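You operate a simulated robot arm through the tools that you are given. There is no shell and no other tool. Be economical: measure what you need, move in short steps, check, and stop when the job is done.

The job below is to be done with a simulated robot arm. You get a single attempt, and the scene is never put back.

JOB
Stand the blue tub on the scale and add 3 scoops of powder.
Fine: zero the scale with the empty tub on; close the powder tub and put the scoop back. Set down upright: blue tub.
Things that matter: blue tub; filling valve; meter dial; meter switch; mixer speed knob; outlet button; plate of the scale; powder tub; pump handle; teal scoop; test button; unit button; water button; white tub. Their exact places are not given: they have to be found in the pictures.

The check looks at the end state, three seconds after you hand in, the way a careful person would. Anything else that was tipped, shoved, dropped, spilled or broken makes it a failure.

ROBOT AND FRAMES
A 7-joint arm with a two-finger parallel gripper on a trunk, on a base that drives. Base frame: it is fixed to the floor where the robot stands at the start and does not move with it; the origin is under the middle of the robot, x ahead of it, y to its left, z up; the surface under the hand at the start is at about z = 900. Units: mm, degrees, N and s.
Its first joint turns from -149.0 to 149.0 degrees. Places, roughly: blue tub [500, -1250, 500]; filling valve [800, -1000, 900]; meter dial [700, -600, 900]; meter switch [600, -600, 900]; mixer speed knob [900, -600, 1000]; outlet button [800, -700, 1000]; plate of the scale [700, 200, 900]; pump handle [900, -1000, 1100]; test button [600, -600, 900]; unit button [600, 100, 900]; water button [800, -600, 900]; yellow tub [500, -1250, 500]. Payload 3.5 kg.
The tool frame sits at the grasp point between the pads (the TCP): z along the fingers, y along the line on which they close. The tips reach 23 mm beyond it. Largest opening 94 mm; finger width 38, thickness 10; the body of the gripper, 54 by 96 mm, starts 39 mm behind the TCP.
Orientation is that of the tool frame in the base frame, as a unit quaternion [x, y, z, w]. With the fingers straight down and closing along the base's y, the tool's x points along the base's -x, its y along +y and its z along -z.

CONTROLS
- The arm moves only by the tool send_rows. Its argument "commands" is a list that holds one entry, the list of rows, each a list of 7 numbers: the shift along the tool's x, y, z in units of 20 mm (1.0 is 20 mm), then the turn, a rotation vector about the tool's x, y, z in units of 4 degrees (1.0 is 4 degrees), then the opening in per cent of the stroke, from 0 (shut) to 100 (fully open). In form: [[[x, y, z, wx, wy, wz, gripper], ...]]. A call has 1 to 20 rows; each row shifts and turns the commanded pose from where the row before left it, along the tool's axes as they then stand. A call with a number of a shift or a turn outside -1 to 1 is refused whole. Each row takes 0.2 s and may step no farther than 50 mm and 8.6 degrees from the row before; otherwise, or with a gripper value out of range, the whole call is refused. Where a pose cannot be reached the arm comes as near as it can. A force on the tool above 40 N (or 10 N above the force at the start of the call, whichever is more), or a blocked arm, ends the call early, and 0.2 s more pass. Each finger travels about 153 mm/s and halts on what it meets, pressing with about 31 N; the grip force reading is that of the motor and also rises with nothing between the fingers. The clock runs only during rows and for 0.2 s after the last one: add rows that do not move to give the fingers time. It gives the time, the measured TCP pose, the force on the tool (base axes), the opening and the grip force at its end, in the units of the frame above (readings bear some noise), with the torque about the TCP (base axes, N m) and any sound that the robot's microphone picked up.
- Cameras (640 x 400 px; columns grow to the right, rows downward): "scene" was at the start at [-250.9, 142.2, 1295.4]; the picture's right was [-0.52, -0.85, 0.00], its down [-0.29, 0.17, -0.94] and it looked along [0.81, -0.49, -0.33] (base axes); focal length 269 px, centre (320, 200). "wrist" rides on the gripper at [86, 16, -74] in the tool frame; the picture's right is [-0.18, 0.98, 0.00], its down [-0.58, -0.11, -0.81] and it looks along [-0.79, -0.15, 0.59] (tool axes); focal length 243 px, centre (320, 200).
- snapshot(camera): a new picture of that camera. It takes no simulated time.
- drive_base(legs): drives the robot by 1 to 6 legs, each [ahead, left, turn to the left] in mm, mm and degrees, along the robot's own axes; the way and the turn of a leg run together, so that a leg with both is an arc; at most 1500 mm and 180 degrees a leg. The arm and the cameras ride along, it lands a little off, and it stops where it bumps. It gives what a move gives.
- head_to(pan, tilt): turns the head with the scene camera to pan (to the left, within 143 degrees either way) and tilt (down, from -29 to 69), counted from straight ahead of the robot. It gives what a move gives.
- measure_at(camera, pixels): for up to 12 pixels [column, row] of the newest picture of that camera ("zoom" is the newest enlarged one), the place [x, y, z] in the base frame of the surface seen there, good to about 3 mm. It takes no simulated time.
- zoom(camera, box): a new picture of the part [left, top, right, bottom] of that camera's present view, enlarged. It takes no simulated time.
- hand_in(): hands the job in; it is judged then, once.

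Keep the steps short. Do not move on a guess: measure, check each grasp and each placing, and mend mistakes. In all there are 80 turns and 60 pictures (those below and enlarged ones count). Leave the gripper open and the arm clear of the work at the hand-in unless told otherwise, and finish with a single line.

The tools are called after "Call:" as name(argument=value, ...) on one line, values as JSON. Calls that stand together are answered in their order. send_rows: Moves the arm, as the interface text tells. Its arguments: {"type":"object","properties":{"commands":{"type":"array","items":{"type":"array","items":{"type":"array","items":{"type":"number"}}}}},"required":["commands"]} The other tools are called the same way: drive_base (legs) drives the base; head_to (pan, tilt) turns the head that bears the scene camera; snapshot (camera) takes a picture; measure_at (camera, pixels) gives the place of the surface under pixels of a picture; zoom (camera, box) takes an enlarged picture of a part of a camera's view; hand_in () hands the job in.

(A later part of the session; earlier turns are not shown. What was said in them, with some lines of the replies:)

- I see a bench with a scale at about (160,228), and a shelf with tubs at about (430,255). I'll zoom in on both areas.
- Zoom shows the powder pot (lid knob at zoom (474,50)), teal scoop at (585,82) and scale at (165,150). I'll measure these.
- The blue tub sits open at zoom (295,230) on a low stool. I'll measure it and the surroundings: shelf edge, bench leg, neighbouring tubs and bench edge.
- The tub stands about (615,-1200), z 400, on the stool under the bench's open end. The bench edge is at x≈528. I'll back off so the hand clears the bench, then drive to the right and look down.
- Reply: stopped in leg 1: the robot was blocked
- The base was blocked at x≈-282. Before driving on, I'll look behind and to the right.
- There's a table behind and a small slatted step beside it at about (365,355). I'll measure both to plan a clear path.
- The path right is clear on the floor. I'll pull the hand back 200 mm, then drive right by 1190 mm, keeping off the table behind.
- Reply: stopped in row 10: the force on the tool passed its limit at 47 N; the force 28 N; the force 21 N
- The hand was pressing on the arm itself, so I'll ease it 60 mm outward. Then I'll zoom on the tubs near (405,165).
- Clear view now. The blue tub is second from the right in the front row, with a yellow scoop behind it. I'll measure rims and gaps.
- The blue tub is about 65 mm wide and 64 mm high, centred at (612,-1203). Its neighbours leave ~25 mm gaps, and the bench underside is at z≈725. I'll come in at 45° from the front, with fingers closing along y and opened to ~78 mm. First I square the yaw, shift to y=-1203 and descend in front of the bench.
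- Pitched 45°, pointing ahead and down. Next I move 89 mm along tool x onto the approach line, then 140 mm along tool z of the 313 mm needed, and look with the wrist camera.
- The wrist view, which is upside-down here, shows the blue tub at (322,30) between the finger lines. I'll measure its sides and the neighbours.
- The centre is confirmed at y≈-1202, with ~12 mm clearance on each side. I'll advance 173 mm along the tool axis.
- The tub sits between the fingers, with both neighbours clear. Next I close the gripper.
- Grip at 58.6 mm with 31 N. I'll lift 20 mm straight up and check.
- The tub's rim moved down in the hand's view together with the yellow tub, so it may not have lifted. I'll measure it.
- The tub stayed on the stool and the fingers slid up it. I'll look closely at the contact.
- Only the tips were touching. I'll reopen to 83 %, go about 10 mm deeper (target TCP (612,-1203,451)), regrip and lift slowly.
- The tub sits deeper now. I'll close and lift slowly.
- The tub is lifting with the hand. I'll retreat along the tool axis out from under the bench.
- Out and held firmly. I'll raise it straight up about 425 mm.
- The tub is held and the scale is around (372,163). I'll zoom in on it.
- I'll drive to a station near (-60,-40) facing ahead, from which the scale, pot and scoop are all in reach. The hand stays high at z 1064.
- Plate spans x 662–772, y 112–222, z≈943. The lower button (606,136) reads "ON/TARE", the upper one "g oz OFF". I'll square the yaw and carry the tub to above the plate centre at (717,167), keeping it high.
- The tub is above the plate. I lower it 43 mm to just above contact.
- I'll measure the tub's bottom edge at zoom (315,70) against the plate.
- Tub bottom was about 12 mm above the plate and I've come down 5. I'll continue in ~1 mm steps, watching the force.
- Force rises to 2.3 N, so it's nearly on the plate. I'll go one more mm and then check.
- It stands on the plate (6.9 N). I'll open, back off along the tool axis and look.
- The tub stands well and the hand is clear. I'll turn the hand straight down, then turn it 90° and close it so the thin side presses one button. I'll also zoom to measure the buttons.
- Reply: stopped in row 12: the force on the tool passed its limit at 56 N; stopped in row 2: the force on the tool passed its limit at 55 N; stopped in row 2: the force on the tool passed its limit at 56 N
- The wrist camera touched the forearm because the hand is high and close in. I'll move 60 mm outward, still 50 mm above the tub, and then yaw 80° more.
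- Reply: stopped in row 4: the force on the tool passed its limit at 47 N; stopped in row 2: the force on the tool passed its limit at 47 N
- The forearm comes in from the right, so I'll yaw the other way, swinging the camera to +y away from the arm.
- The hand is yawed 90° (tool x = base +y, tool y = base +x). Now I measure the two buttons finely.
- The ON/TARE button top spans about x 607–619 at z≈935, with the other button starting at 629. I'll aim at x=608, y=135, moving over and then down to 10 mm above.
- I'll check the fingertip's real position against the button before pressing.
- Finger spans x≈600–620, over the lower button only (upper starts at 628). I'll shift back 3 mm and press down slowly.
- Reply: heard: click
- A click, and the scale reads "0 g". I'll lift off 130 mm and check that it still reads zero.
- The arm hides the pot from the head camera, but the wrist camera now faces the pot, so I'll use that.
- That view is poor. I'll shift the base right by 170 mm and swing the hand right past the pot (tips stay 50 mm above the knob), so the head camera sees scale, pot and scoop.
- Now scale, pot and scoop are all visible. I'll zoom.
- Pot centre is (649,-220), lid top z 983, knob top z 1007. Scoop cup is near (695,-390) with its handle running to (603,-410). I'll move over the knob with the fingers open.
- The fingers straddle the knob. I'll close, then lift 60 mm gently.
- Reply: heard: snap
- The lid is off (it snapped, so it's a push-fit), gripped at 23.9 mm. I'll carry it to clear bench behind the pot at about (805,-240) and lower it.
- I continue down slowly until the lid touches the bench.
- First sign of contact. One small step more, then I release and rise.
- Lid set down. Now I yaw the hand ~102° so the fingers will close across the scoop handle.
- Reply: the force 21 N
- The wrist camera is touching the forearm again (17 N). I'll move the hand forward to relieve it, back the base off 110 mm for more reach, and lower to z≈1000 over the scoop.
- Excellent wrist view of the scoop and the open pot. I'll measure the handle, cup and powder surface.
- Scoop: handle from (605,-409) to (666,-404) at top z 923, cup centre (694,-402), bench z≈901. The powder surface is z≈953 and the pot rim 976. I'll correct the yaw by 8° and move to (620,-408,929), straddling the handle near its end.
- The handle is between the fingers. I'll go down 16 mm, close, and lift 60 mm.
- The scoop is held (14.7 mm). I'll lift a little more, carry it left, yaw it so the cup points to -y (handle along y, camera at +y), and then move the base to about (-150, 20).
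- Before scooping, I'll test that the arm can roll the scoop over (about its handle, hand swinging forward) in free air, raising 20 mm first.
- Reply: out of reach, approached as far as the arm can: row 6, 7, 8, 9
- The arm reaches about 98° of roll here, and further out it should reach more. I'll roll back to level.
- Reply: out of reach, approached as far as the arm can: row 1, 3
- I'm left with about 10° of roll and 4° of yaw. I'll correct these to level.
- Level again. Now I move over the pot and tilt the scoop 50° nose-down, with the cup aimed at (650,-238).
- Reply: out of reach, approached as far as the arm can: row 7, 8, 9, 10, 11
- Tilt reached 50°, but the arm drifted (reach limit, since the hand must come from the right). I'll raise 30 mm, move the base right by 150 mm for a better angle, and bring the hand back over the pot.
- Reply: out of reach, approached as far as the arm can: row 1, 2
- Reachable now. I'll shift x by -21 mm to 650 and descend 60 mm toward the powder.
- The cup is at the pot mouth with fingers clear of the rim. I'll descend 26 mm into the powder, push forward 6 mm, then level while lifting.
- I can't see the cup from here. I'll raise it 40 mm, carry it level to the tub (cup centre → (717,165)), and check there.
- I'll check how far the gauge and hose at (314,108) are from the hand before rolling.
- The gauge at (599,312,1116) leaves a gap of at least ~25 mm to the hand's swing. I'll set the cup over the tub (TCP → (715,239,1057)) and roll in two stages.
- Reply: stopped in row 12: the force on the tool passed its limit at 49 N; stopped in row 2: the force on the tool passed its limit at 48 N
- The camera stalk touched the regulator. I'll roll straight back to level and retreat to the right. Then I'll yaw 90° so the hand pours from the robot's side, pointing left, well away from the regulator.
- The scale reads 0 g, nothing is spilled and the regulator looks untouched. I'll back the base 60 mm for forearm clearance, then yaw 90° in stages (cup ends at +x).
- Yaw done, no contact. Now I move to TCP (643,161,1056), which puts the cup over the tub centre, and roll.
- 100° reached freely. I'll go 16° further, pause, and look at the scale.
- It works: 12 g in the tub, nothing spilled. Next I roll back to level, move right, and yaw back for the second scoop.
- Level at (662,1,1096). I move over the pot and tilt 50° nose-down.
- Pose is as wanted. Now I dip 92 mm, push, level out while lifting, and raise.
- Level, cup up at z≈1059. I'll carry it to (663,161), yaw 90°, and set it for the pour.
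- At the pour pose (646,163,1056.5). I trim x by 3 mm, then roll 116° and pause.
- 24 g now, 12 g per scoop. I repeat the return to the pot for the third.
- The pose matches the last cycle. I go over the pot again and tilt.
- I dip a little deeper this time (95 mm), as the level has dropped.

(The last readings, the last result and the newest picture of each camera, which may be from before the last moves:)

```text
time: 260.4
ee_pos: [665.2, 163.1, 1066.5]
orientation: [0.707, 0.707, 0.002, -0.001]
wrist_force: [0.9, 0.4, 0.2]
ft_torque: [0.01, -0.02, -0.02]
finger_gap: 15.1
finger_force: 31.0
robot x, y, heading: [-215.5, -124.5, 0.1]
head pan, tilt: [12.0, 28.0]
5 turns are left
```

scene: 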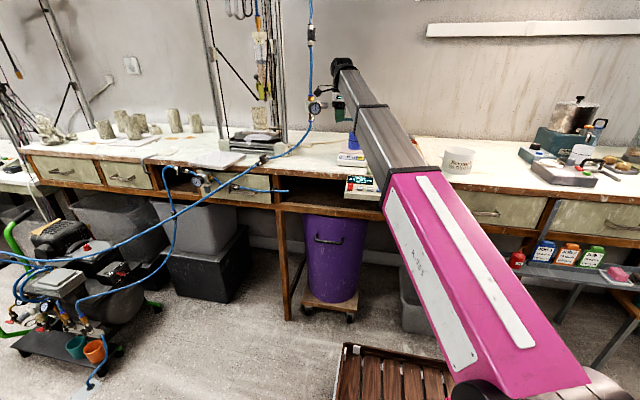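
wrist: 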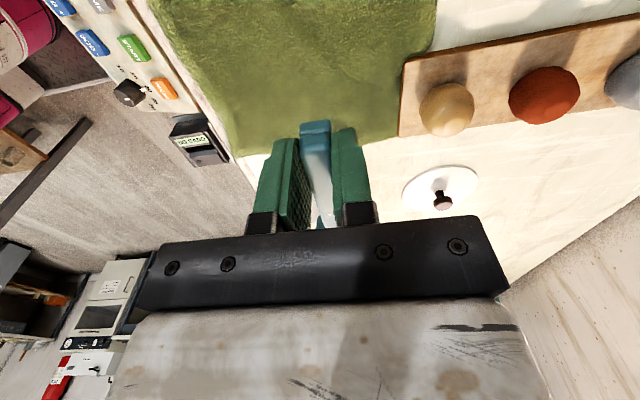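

Five turns remain, so I batch. I pour the third scoop (yaw, roll 116°, pause, look), roll back level, then carry the empty scoop to above its original spot.

Call:
send_rows(commands=[[[0, 0, 0, 0, 0, -1, 0], [0, 0, 0, 0, 0, -1, 0], [0, 0, 0, 0, 0, -1, 0], [0, 0, 0, 0, 0, -1, 0], [0, 0, 0, 0, 0, -1, 0], [0, 0, 0, 0, 0, -1, 0], [0, 0, 0, 0, 0, -1, 0], [0, 0, 0, 0, 0, -1, 0], [0, 0, 0, 0, 0, -1, 0], [0, 0, 0, 0, 0, -1, 0], [0, 0, 0, 0, 0, -1, 0], [0, 0, 0, 0, 0, -1, 0], [0, 0, 0, 0, 0, -1, 0], [0, 0, 0, 0, 0, -1, 0], [0, 0, 0, 0, 0, -1, 0], [0, 0, 0, 0, 0, -1, 0], [0, 0, 0, 0, 0, -1, 0], [0, 0, 0, 0, 0, -1, 0], [0, 0, 0, 0, 0, -1, 0], [0, 0, 0, 0, 0, -1, 0]]])

Call:
send_rows(commands=[[[0, 0, 0, 0, 0, -1, 0], [0, 0, 0, 0, 0, -1, 0], [0, 0, 0, 0, 0, -0.5, 0], [1, 0, 0.5, 0, 0, 0, 0], [0.12, 0, 0, 0, 0, 0, 0], [0, 0, 0, -1, 0, 0, 0], [0, 0, 0, -1, 0, 0, 0], [0, 0, 0, -1, 0, 0, 0], [0, 0, 0, -1, 0, 0, 0], [0, 0, 0, -1, 0, 0, 0], [0, 0, 0, -1, 0, 0, 0], [0, 0, 0, -1, 0, 0, 0], [0, 0, 0, -1, 0, 0, 0], [0, 0, 0, -1, 0, 0, 0], [0, 0, 0, -1, 0, 0, 0], [0, 0, 0, -1, 0, 0, 0], [0, 0, 0, -1, 0, 0, 0], [0, 0, 0, -1, 0, 0, 0], [0, 0, 0, -1, 0, 0, 0]]])

Call:
send_rows(commands=[[[0, 0, 0, -1, 0, 0, 0], [0, 0, 0, -1, 0, 0, 0], [0, 0, 0, -1, 0, 0, 0], [0, 0, 0, -1, 0, 0, 0], [0, 0, 0, -1, 0, 0, 0], [0, 0, 0, -1, 0, 0, 0], [0, 0, 0, -1, 0, 0, 0], [0, 0, 0, -1, 0, 0, 0], [0, 0, 0, -1, 0, 0, 0], [0, 0, 0, -1, 0, 0, 0], [0, 0, 0, -1, 0, 0, 0], [0, 0, 0, -1, 0, 0, 0], [0, 0, 0, -1, 0, 0, 0], [0, 0, 0, -1, 0, 0, 0], [0, 0, 0, -1, 0, 0, 0], [0, 0, 0, 0, 0, 0, 0], [0, 0, 0, 0, 0, 0, 0], [0, 0, 0, 0, 0, 0, 0], [0, 0, 0, 0, 0, 0, 0]]])

Call:
zoom(camera="scene", box=[300, 90, 420, 170])

Call:
send_rows(commands=[[[0, 0, 0, 1, 0, 0, 0], [0, 0, 0, 1, 0, 0, 0], [0, 0, 0, 1, 0, 0, 0], [0, 0, 0, 1, 0, 0, 0], [0, 0, 0, 1, 0, 0, 0], [0, 0, 0, 1, 0, 0, 0], [0, 0, 0, 1, 0, 0, 0], [0, 0, 0, 1, 0, 0, 0], [0, 0, 0, 1, 0, 0, 0], [0, 0, 0, 1, 0, 0, 0], [0, 0, 0, 1, 0, 0, 0], [0, 0, 0, 1, 0, 0, 0], [0, 0, 0, 1, 0, 0, 0], [0, 0, 0, 1, 0, 0, 0], [0, 0, 0, 1, 0, 0, 0], [0, 0, 0, 1, 0, 0, 0], [0, 0, 0, 1, 0, 0, 0], [0, 0, 0, 1, 0, 0, 0], [0, 0, 0, 1, 0, 0, 0], [0, 0, 0, 1, 0, 0, 0]]])

Call:
send_rows(commands=[[[0, 0, 0, 1, 0, 0, 0], [0, 0, 0, 1, 0, 0, 0], [0, 0, 0, 1, 0, 0, 0], [0, 0, 0, 1, 0, 0, 0], [0, 0, 0, 1, 0, 0, 0], [0, 0, 0, 1, 0, 0, 0], [0, 0, 0, 1, 0, 0, 0], [0, 0, 0, 1, 0, 0, 0], [0, 0, 0, 1, 0, 0, 0], [-0.5, -1, -0.5, 0, 0, 0, 0], [-0.5, -1, -0.5, 0, 0, 0, 0], [0, -1, -0.5, 0, 0, 0, 0], [0, -1, -0.5, 0, 0, 0, 0], [0, -1, 0, 0, 0, 0, 0], [0, -1, 0, 0, 0, 0, 0], [0, -1, 0, 0, 0, 0, 0], [0, -1, 0, 0, 0, 0, 0], [0, 0, 0, 0, 0, 0, 0]]])

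Call:
send_rows(commands=[[[0.105, -1, 0, 0, 0, 0, 0], [0.105, -1, 0, 0, 0, 0, 0], [0.105, -1, 0, 0, 0, 0, 0], [0.105, -1, 0, 0, 0, 0, 0], [0.105, -1, 0, 0, 0, 0, 0], [0.105, -1, 0, 0, 0, 0, 0], [0.105, -1, 0, 0, 0, 0, 0], [0.105, -1, 0, 0, 0, 0, 0], [0.105, -1, 0, 0, 0, 0, 0], [0.105, -1, 0, 0, 0, 0, 0], [0.105, -1, 0, 0, 0, 0, 0], [0.105, -1, 0, 0, 0, 0, 0], [0.105, -1, 0, 0, 0, 0, 0], [0.105, -1, 0, 0, 0, 0, 0], [0.105, -1, 0, 0, 0, 0, 0], [0.105, -1, 0, 0, 0, 0, 0], [0.105, -1, 0, 0, 0, 0, 0], [0.105, -1, 0, 0, 0, 0, 0], [0.105, -1, 0, 0, 0, 0, 0], [0.105, -1, 0, 0, 0, 0, 0]]])

Call:
send_rows(commands=[[[0, -0.43, 0, 0, 0, -0.58, 0], [0, 0, 0, 0, 0, -0.59, 0], [0, 0, 1, 0, 0, 0, 0], [0, 0, 1, 0, 0, 0, 0], [0, 0, 1, 0, 0, 0, 0], [0, 0, 1, 0, 0, 0, 0], [0, 0, 1, 0, 0, 0, 0], [0, 0, 1, 0, 0, 0, 0], [0, 0, 0, 0, 0, 0, 0], [0, 0, 0, 0, 0, 0, 0]]])

```text
time: 264.6
ee_pos: [666.7, 161.3, 1064.1]
orientation: [0.087, 0.996, 0.002, 0.0]
wrist_force: [0.3, 0.0, -0.7]
ft_torque: [0.02, -0.01, 0.01]
finger_gap: 14.8
finger_force: 31.5
robot x, y, heading: [-213.3, -127.8, -0.4]
head pan, tilt: [12.0, 28.0]
```

```text
time: 268.6
ee_pos: [643.0, 161.6, 1055.0]
orientation: [0.001, 0.882, 0.472, 0.0]
wrist_force: [0.1, -1.3, -0.4]
ft_torque: [-0.01, 0.03, 0.0]
finger_gap: 15.1
finger_force: 31.2
robot x, y, heading: [-210.8, -126.5, 0.3]
head pan, tilt: [12.0, 28.0]
```

```text
time: 272.6
ee_pos: [644.0, 162.3, 1055.1]
orientation: [0.0, 0.529, 0.848, 0.001]
wrist_force: [0.1, 0.4, -0.5]
ft_torque: [0.01, -0.01, 0.01]
finger_gap: 15.1
finger_force: 31.2
robot x, y, heading: [-211.9, -125.8, -0.3]
head pan, tilt: [12.0, 28.0]
```

```text
5.00 times, centred on (360, 130) of scene
```

zoom: 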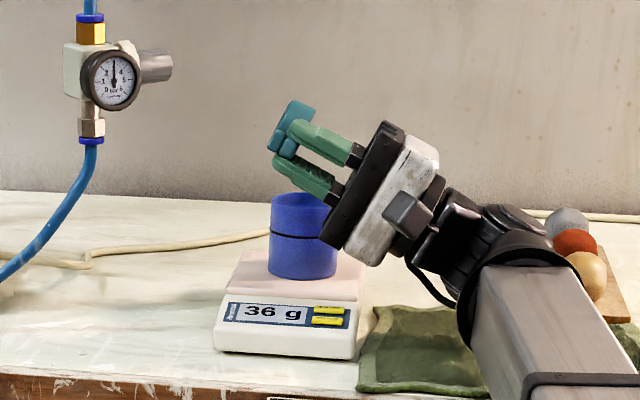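

```text
time: 276.8
ee_pos: [642.7, 162.0, 1054.0]
orientation: [0.0, 0.951, 0.31, 0.0]
wrist_force: [-0.4, -0.1, -0.5]
ft_torque: [0.01, 0.01, 0.03]
finger_gap: 14.7
finger_force: 31.1
robot x, y, heading: [-212.5, -125.1, -0.1]
head pan, tilt: [12.0, 28.0]
```

```text
time: 280.6
ee_pos: [664.4, -1.4, 1092.8]
orientation: [0.001, 1.0, 0.001, 0.0]
wrist_force: [0.1, 0.0, -0.5]
ft_torque: [0.01, -0.01, 0.0]
finger_gap: 15.1
finger_force: 31.4
robot x, y, heading: [-210.9, -126.5, -0.2]
head pan, tilt: [12.0, 28.0]
```

```text
time: 282.6
ee_pos: [648.0, -176.2, 1094.7]
orientation: [0.002, 1.0, 0.001, 0.003]
wrist_force: [2.1, -2.9, -6.7]
ft_torque: [0.07, -0.44, 0.24]
finger_gap: 14.7
finger_force: 31.4
robot x, y, heading: [-209.6, -129.2, -0.1]
head pan, tilt: [12.0, 28.0]
stopped in row 10: the force on the tool passed its limit at 43 N (the readings are from after the stop); the commanded pose is now the measured one
```

```text
time: 283.1
ee_pos: [649.9, -184.7, 1095.0]
orientation: [-0.024, 1.0, 0.001, 0.005]
wrist_force: [0.1, -0.1, -2.8]
ft_torque: [0.03, -0.13, 0.07]
finger_gap: 14.6
finger_force: 31.3
robot x, y, heading: [-211.8, -127.0, -0.1]
head pan, tilt: [12.0, 28.0]
stopped in row 2: the force on the tool passed its limit at 43 N (the readings are from after the stop); the commanded pose is now the measured one
4 turns are left
```

36 g — three scoops are in. The forearm stopped the carry at (650,-185,1095), nothing else touched. I'll go forward 40 mm and lower to 1055, continue right to y≈-407, pull back to x=620, and come down to ~17 mm above the rest height.

Call:
send_rows(commands=[[[-1, 0, 0, 0, 0, 0, 0], [-1, 0, 0, 0, 0, 0, 0], [0, 0, 1, 0, 0, 0, 0], [0, 0, 1, 0, 0, 0, 0], [0, -1, 0, 0, 0, 0, 0], [0, -1, 0, 0, 0, 0, 0], [0, -1, 0, 0, 0, 0, 0], [0, -1, 0, 0, 0, 0, 0], [0, -1, 0, 0, 0, 0, 0], [0, -1, 0, 0, 0, 0, 0], [0, -1, 0, 0, 0, 0, 0], [0, -1, 0, 0, 0, 0, 0], [0, -1, 0, 0, 0, 0, 0], [0, -1, 0, 0, 0, 0, 0], [0, -1, 0, 0, 0, 0, 0], [0, -0.2, 0.75, 0, 0, 0, 0], [0, 0, 0, 0, 0.15, -0.5, 0], [0, 0, 0, 0, 0, 0, 0]]])

Call:
send_rows(commands=[[[1, 0.083, 0, 0, 0, 0, 0], [1, 0.083, 0, 0, 0, 0, 0], [1, 0.083, 0, 0, 0, 0, 0], [1, 0.083, 0, 0, 0, 0, 0], [0, 0, 1, 0, 0, 0, 0], [0, 0, 1, 0, 0, 0, 0], [0, 0, 1, 0, 0, 0, 0], [0, 0, 1, 0, 0, 0, 0], [0, 0, 0.6, 0, 0, 0, 0], [0, 0, 0, 0, 0, 0, 0], [0, 0, 0, 0, 0, 0, 0]]])

Call:
snapshot(camera="wrist")

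```text
time: 286.9
ee_pos: [700.1, -406.3, 1041.7]
orientation: [-0.043, 0.999, 0.001, -0.001]
wrist_force: [0.1, -0.6, 0.7]
ft_torque: [-0.01, 0.0, 0.01]
finger_gap: 14.3
finger_force: 30.8
robot x, y, heading: [-210.6, -124.4, 0.3]
head pan, tilt: [12.0, 28.0]
```

```text
time: 289.3
ee_pos: [622.3, -405.8, 948.0]
orientation: [-0.042, 0.999, 0.001, 0.0]
wrist_force: [-0.5, -0.6, -0.7]
ft_torque: [0.0, 0.0, 0.0]
finger_gap: 14.5
finger_force: 31.1
robot x, y, heading: [-214.2, -126.3, -0.1]
head pan, tilt: [12.0, 28.0]
```

```text
2 pictures are left
3 turns are left
```

wrist: 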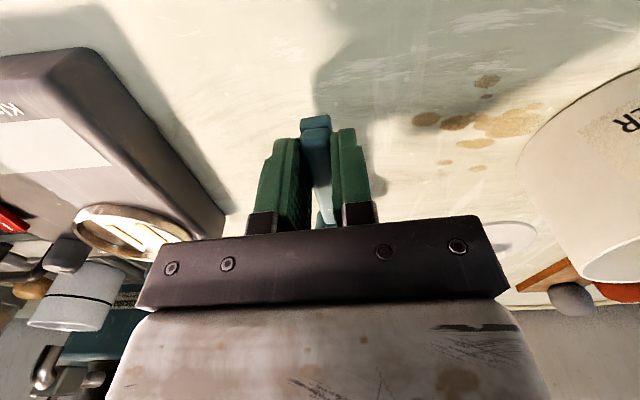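

The scoop hangs right above its old place. I lower it 18 mm, release and rise. Then I drive forward 100 mm, go over the lid at (807,-240), grasp its knob and lift.

Call:
send_rows(commands=[[[0, 0, 0.5, 0, 0, 0, 0], [0, 0, 0.3, 0, 0, 0, 0], [0, 0, 0.12, 0, 0, 0, 0], [0, 0, 0, 0, 0, 0, 0], [0, 0, 0, 0, 0, 0, 20], [0, 0, 0, 0, 0, 0, 30], [0, 0, 0, 0, 0, 0, 40], [0, 0, 0, 0, 0, 0, 40], [0, 0, -0.5, 0, 0, 0, 40], [0, 0, -0.5, 0, 0, 0, 40], [0, 0, -1, 0, 0, 0, 40], [0, 0, -1, 0, 0, 0, 40], [0, 0, -1, 0, 0, 0, 60], [0, 0, -1, 0, 0, 0, 60], [0, 0, 0, 0, 0, 0, 60]]])

Call:
drive_base(legs=[[100, 0, 0]])

Call:
send_rows(commands=[[[0, 0, 0, 0, 0, 0.6, 60], [0, 0, 0, 0, 0, 0.6, 60], [-0.425, 0.83, 0, 0, 0, 0, 60], [-0.425, 0.83, 0, 0, 0, 0, 60], [-0.425, 0.83, 0, 0, 0, 0, 60], [-0.425, 0.83, 0, 0, 0, 0, 60], [-0.425, 0.83, 0, 0, 0, 0, 60], [-0.425, 0.83, 0, 0, 0, 0, 60], [-0.425, 0.83, 0, 0, 0, 0, 60], [-0.425, 0.83, 0, 0, 0, 0, 60], [-0.425, 0.83, 0, 0, 0, 0, 60], [-0.425, 0.83, 0, 0, 0, 0, 60], [0, 0, 0, 0, 0, 0, 60]]])

Call:
send_rows(commands=[[[0, 0, 1, 0, 0, 0, 60], [0, 0, 1, 0, 0, 0, 60], [0, 0, 1, 0, 0, 0, 60], [0, 0, 1, 0, 0, 0, 60], [0, 0, 0.7, 0, 0, 0, 60], [0, 0, 0, 0, 0, 0, 60], [0, 0, 0, 0, 0, 0, 45], [0, 0, 0, 0, 0, 0, 30], [0, 0, 0, 0, 0, 0, 15], [0, 0, 0, 0, 0, 0, 0], [0, 0, 0, 0, 0, 0, 0], [0, 0, 0, 0, 0, 0, 0]]])

Call:
send_rows(commands=[[[0, 0, -0.2, 0, 0, 0, 0], [0, 0, -0.6, 0, 0, 0, 0], [0, 0, -1, 0, 0, 0, 0], [0, 0, -1, 0, 0, 0, 0], [0, 0, -1, 0, 0, 0, 0], [0, 0, -1, 0, 0, 0, 0], [0, 0, -0.7, 0, 0, 0, 0], [0, 0, 0, 0, 0, 0, 0]]])

Call:
snapshot(camera="wrist")

```text
time: 292.5
ee_pos: [619.9, -409.1, 1029.0]
orientation: [-0.043, 0.999, 0.002, 0.001]
wrist_force: [0.5, -0.1, -0.7]
ft_torque: [0.01, 0.02, -0.03]
finger_gap: 56.5
finger_force: 0.1
robot x, y, heading: [-212.3, -126.6, -0.1]
head pan, tilt: [12.0, 28.0]
```

```text
time: 293.7
ee_pos: [718.2, -409.9, 1029.7]
orientation: [-0.043, 0.999, 0.001, -0.001]
wrist_force: [0.0, -0.5, -0.6]
ft_torque: [0.0, 0.0, -0.02]
finger_gap: 56.2
finger_force: 0.2
robot x, y, heading: [-111.5, -125.1, -0.1]
head pan, tilt: [12.0, 28.0]
```

```text
time: 296.5
ee_pos: [802.4, -244.9, 1031.2]
orientation: [0.0, 1.0, 0.001, 0.0]
wrist_force: [0.2, 0.6, 0.4]
ft_torque: [0.01, -0.02, 0.0]
finger_gap: 56.4
finger_force: 0.2
robot x, y, heading: [-116.5, -125.5, -0.3]
head pan, tilt: [12.0, 28.0]
```

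```text
time: 299.1
ee_pos: [803.2, -244.4, 934.7]
orientation: [-0.002, 1.0, 0.001, 0.0]
wrist_force: [0.4, 0.5, -0.2]
ft_torque: [-0.01, -0.04, 0.02]
finger_gap: 22.4
finger_force: 31.0
robot x, y, heading: [-110.7, -125.7, -0.2]
head pan, tilt: [12.0, 28.0]
```

```text
time: 300.9
ee_pos: [805.8, -242.2, 1046.2]
orientation: [-0.001, 1.0, 0.001, 0.0]
wrist_force: [-1.0, 1.0, -0.4]
ft_torque: [0.0, 0.01, -0.01]
finger_gap: 22.9
finger_force: 30.7
robot x, y, heading: [-105.9, -125.0, -0.2]
head pan, tilt: [12.0, 28.0]
```

```text
1 pictures are left
2 turns are left
```

wrist: 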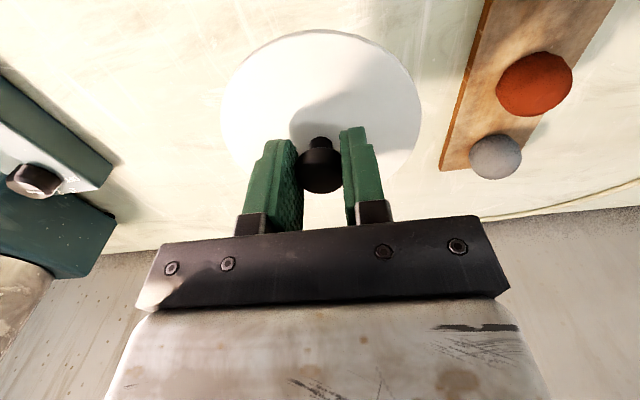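

The lid is held by its knob. I yaw 90° back to the proven orientation and carry the lid to the pot axis (650,-220). I lower and press it on, release, press the knob top with closed fingers to make sure it snaps, then rise, open and back away.

Call:
send_rows(commands=[[[0, 0, 0, 0, 0, 1, 0], [0, 0, 0, 0, 0, 1, 0], [0, 0, 0, 0, 0, 1, 0], [0, 0, 0, 0, 0, 1, 0], [0, 0, 0, 0, 0, 1, 0], [0, 0, 0, 0, 0, 1, 0], [0, 0, 0, 0, 0, 1, 0], [0, 0, 0, 0, 0, 1, 0], [0, 0, 0, 0, 0, 1, 0], [0, 0, 0, 0, 0, 1, 0], [0, 0, 0, 0, 0, 1, 0], [0, 0, 0, 0, 0, 1, 0], [0, 0, 0, 0, 0, 1, 0], [0, 0, 0, 0, 0, 1, 0], [0, 0, 0, 0, 0, 1, 0], [0, 0, 0, 0, 0, 1, 0], [0, 0, 0, 0, 0, 1, 0], [0, 0, 0, 0, 0, 1, 0], [0, 0, 0, 0, 0, 1, 0], [0, 0, 0, 0, 0, 1, 0]]])

Call:
send_rows(commands=[[[0, 0, 0, 0, 0, 1, 0], [0, 0, 0, 0, 0, 1, 0], [0, 0, 0, 0, 0, 0.5, 0], [0, 0, 0, 0, 0, 0, 0], [0.156, -0.961, 0, 0, 0, 0, 0], [0.156, -0.961, 0, 0, 0, 0, 0], [0.156, -0.961, 0, 0, 0, 0, 0], [0.156, -0.961, 0, 0, 0, 0, 0], [0.156, -0.961, 0, 0, 0, 0, 0], [0.156, -0.961, 0, 0, 0, 0, 0], [0.156, -0.961, 0, 0, 0, 0, 0], [0.156, -0.961, 0, 0, 0, 0, 0], [0, 0, 0, 0, 0, 0, 0], [0, 0, 0, 0, 0, 0, 0]]])

Call:
send_rows(commands=[[[0, 0, 0.8, 0, 0, 0, 0], [0, 0, 0.6, 0, 0, 0, 0], [0, 0, 0.2, 0, 0, 0, 0], [0, 0, 0.1, 0, 0, 0, 0], [0, 0, 0.1, 0, 0, 0, 0], [0, 0, 0.1, 0, 0, 0, 0], [0, 0, 0.1, 0, 0, 0, 0], [0, 0, 0, 0, 0, 0, 0]]])

Call:
send_rows(commands=[[[0, 0, 0, 0, 0, 0, 30], [0, 0, 0, 0, 0, 0, 50], [0, 0, 0, 0, 0, 0, 60], [0, 0, -0.5, 0, 0, 0, 60], [0, 0, -1, 0, 0, 0, 60], [0, 0, -0.7, 0, 0, 0, 60], [0, 0, 0, 0, 0, 0, 30], [0, 0, 0, 0, 0, 0, 0], [0, 0, 0, 0, 0, 0, 0]]])

Call:
send_rows(commands=[[[0, 0, 0.5, 0, 0, 0, 0], [0, 0, 0.1, 0, 0, 0, 0], [0, 0, 0.1, 0, 0, 0, 0], [0, 0, 0.1, 0, 0, 0, 0], [0, 0, 0.1, 0, 0, 0, 0], [0, 0, 0.1, 0, 0, 0, 0], [0, 0, 0.1, 0, 0, 0, 0], [0, 0, 0.1, 0, 0, 0, 0], [0, 0, 0.1, 0, 0, 0, 0]]])

Call:
send_rows(commands=[[[0, 0, -0.5, 0, 0, 0, 0], [0, 0, -1, 0, 0, 0, 0], [0, 0, -0.8, 0, 0, 0, 50], [0, 0, 0, 0, 0, 0, 90], [0, 0, 0, 0, 0, 0, 90]]])

Call:
drive_base(legs=[[-130, 0, 0]])

Call:
snapshot(camera="scene")

```text
time: 305.1
ee_pos: [803.7, -244.5, 1045.1]
orientation: [0.643, 0.766, 0.0, 0.0]
wrist_force: [-0.4, 0.2, 0.5]
ft_torque: [0.0, -0.03, -0.01]
finger_gap: 23.2
finger_force: 30.9
robot x, y, heading: [-110.0, -126.1, -0.2]
head pan, tilt: [12.0, 28.0]
```

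```text
time: 308.1
ee_pos: [649.6, -220.2, 1043.7]
orientation: [0.707, 0.708, 0.0, -0.001]
wrist_force: [-0.7, -1.7, -0.6]
ft_torque: [0.01, 0.02, -0.01]
finger_gap: 23.1
finger_force: 30.5
robot x, y, heading: [-112.3, -127.2, -0.2]
head pan, tilt: [12.0, 28.0]
```

```text
time: 309.6
ee_pos: [649.7, -218.2, 1010.3]
orientation: [0.707, 0.707, 0.001, 0.0]
wrist_force: [-4.6, -0.3, 11.3]
ft_torque: [0.04, 0.07, 0.02]
finger_gap: 23.4
finger_force: 30.6
robot x, y, heading: [-112.2, -127.1, -0.2]
head pan, tilt: [12.0, 28.0]
stopped in row 7: the force on the tool passed its limit at 41 N (the readings are from after the stop); the commanded pose is now the measured one
```

```text
time: 311.6
ee_pos: [650.1, -219.5, 1052.6]
orientation: [0.707, 0.708, 0.001, 0.0]
wrist_force: [0.0, -0.5, 0.2]
ft_torque: [-0.01, 0.0, 0.04]
finger_gap: 0.0
finger_force: 31.3
robot x, y, heading: [-111.4, -129.0, -0.2]
head pan, tilt: [12.0, 28.0]
heard: snap
```

```text
time: 313.7
ee_pos: [649.1, -219.7, 1028.5]
orientation: [0.706, 0.708, 0.002, 0.001]
wrist_force: [-3.7, 0.0, 15.8]
ft_torque: [-0.04, 0.08, 0.03]
finger_gap: 0.0
finger_force: 31.2
robot x, y, heading: [-112.9, -127.6, -0.2]
head pan, tilt: [12.0, 28.0]
stopped in row 9: the force on the tool passed its limit at 42 N (the readings are from after the stop); the commanded pose is now the measured one
```

```text
time: 314.9
ee_pos: [650.7, -219.9, 1073.2]
orientation: [0.707, 0.708, 0.002, 0.002]
wrist_force: [0.9, 0.3, 0.6]
ft_torque: [0.0, -0.01, -0.04]
finger_gap: 84.7
finger_force: 0.1
robot x, y, heading: [-112.2, -127.6, -0.0]
head pan, tilt: [12.0, 28.0]
```

```text
time: 316.2
ee_pos: [521.0, -217.9, 1074.4]
orientation: [0.706, 0.708, 0.001, 0.001]
wrist_force: [0.6, -0.5, 0.0]
ft_torque: [-0.01, 0.01, -0.01]
finger_gap: 84.7
finger_force: 0.0
robot x, y, heading: [-242.1, -128.1, -0.4]
head pan, tilt: [12.0, 28.0]
```

```text
0 pictures are left
1 turns are left
```

scene: 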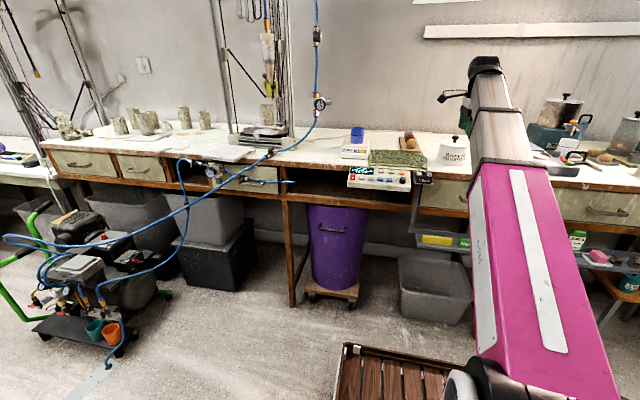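

The lid snapped on, the scoop is back in its place, the tub is on the scale and the gripper is open and clear. I'm handing in.

Call:
hand_in()

```text
The job is handed in.
```

The blue tub stands upright on the scale, which I zeroed with the empty tub on; it read 36 g after three 12 g scoops. The powder tub's lid snapped shut and the scoop is back in its place, though I had no pictures left for a close look at either; the camera stalk brushed the air regulator once, with no visible change.
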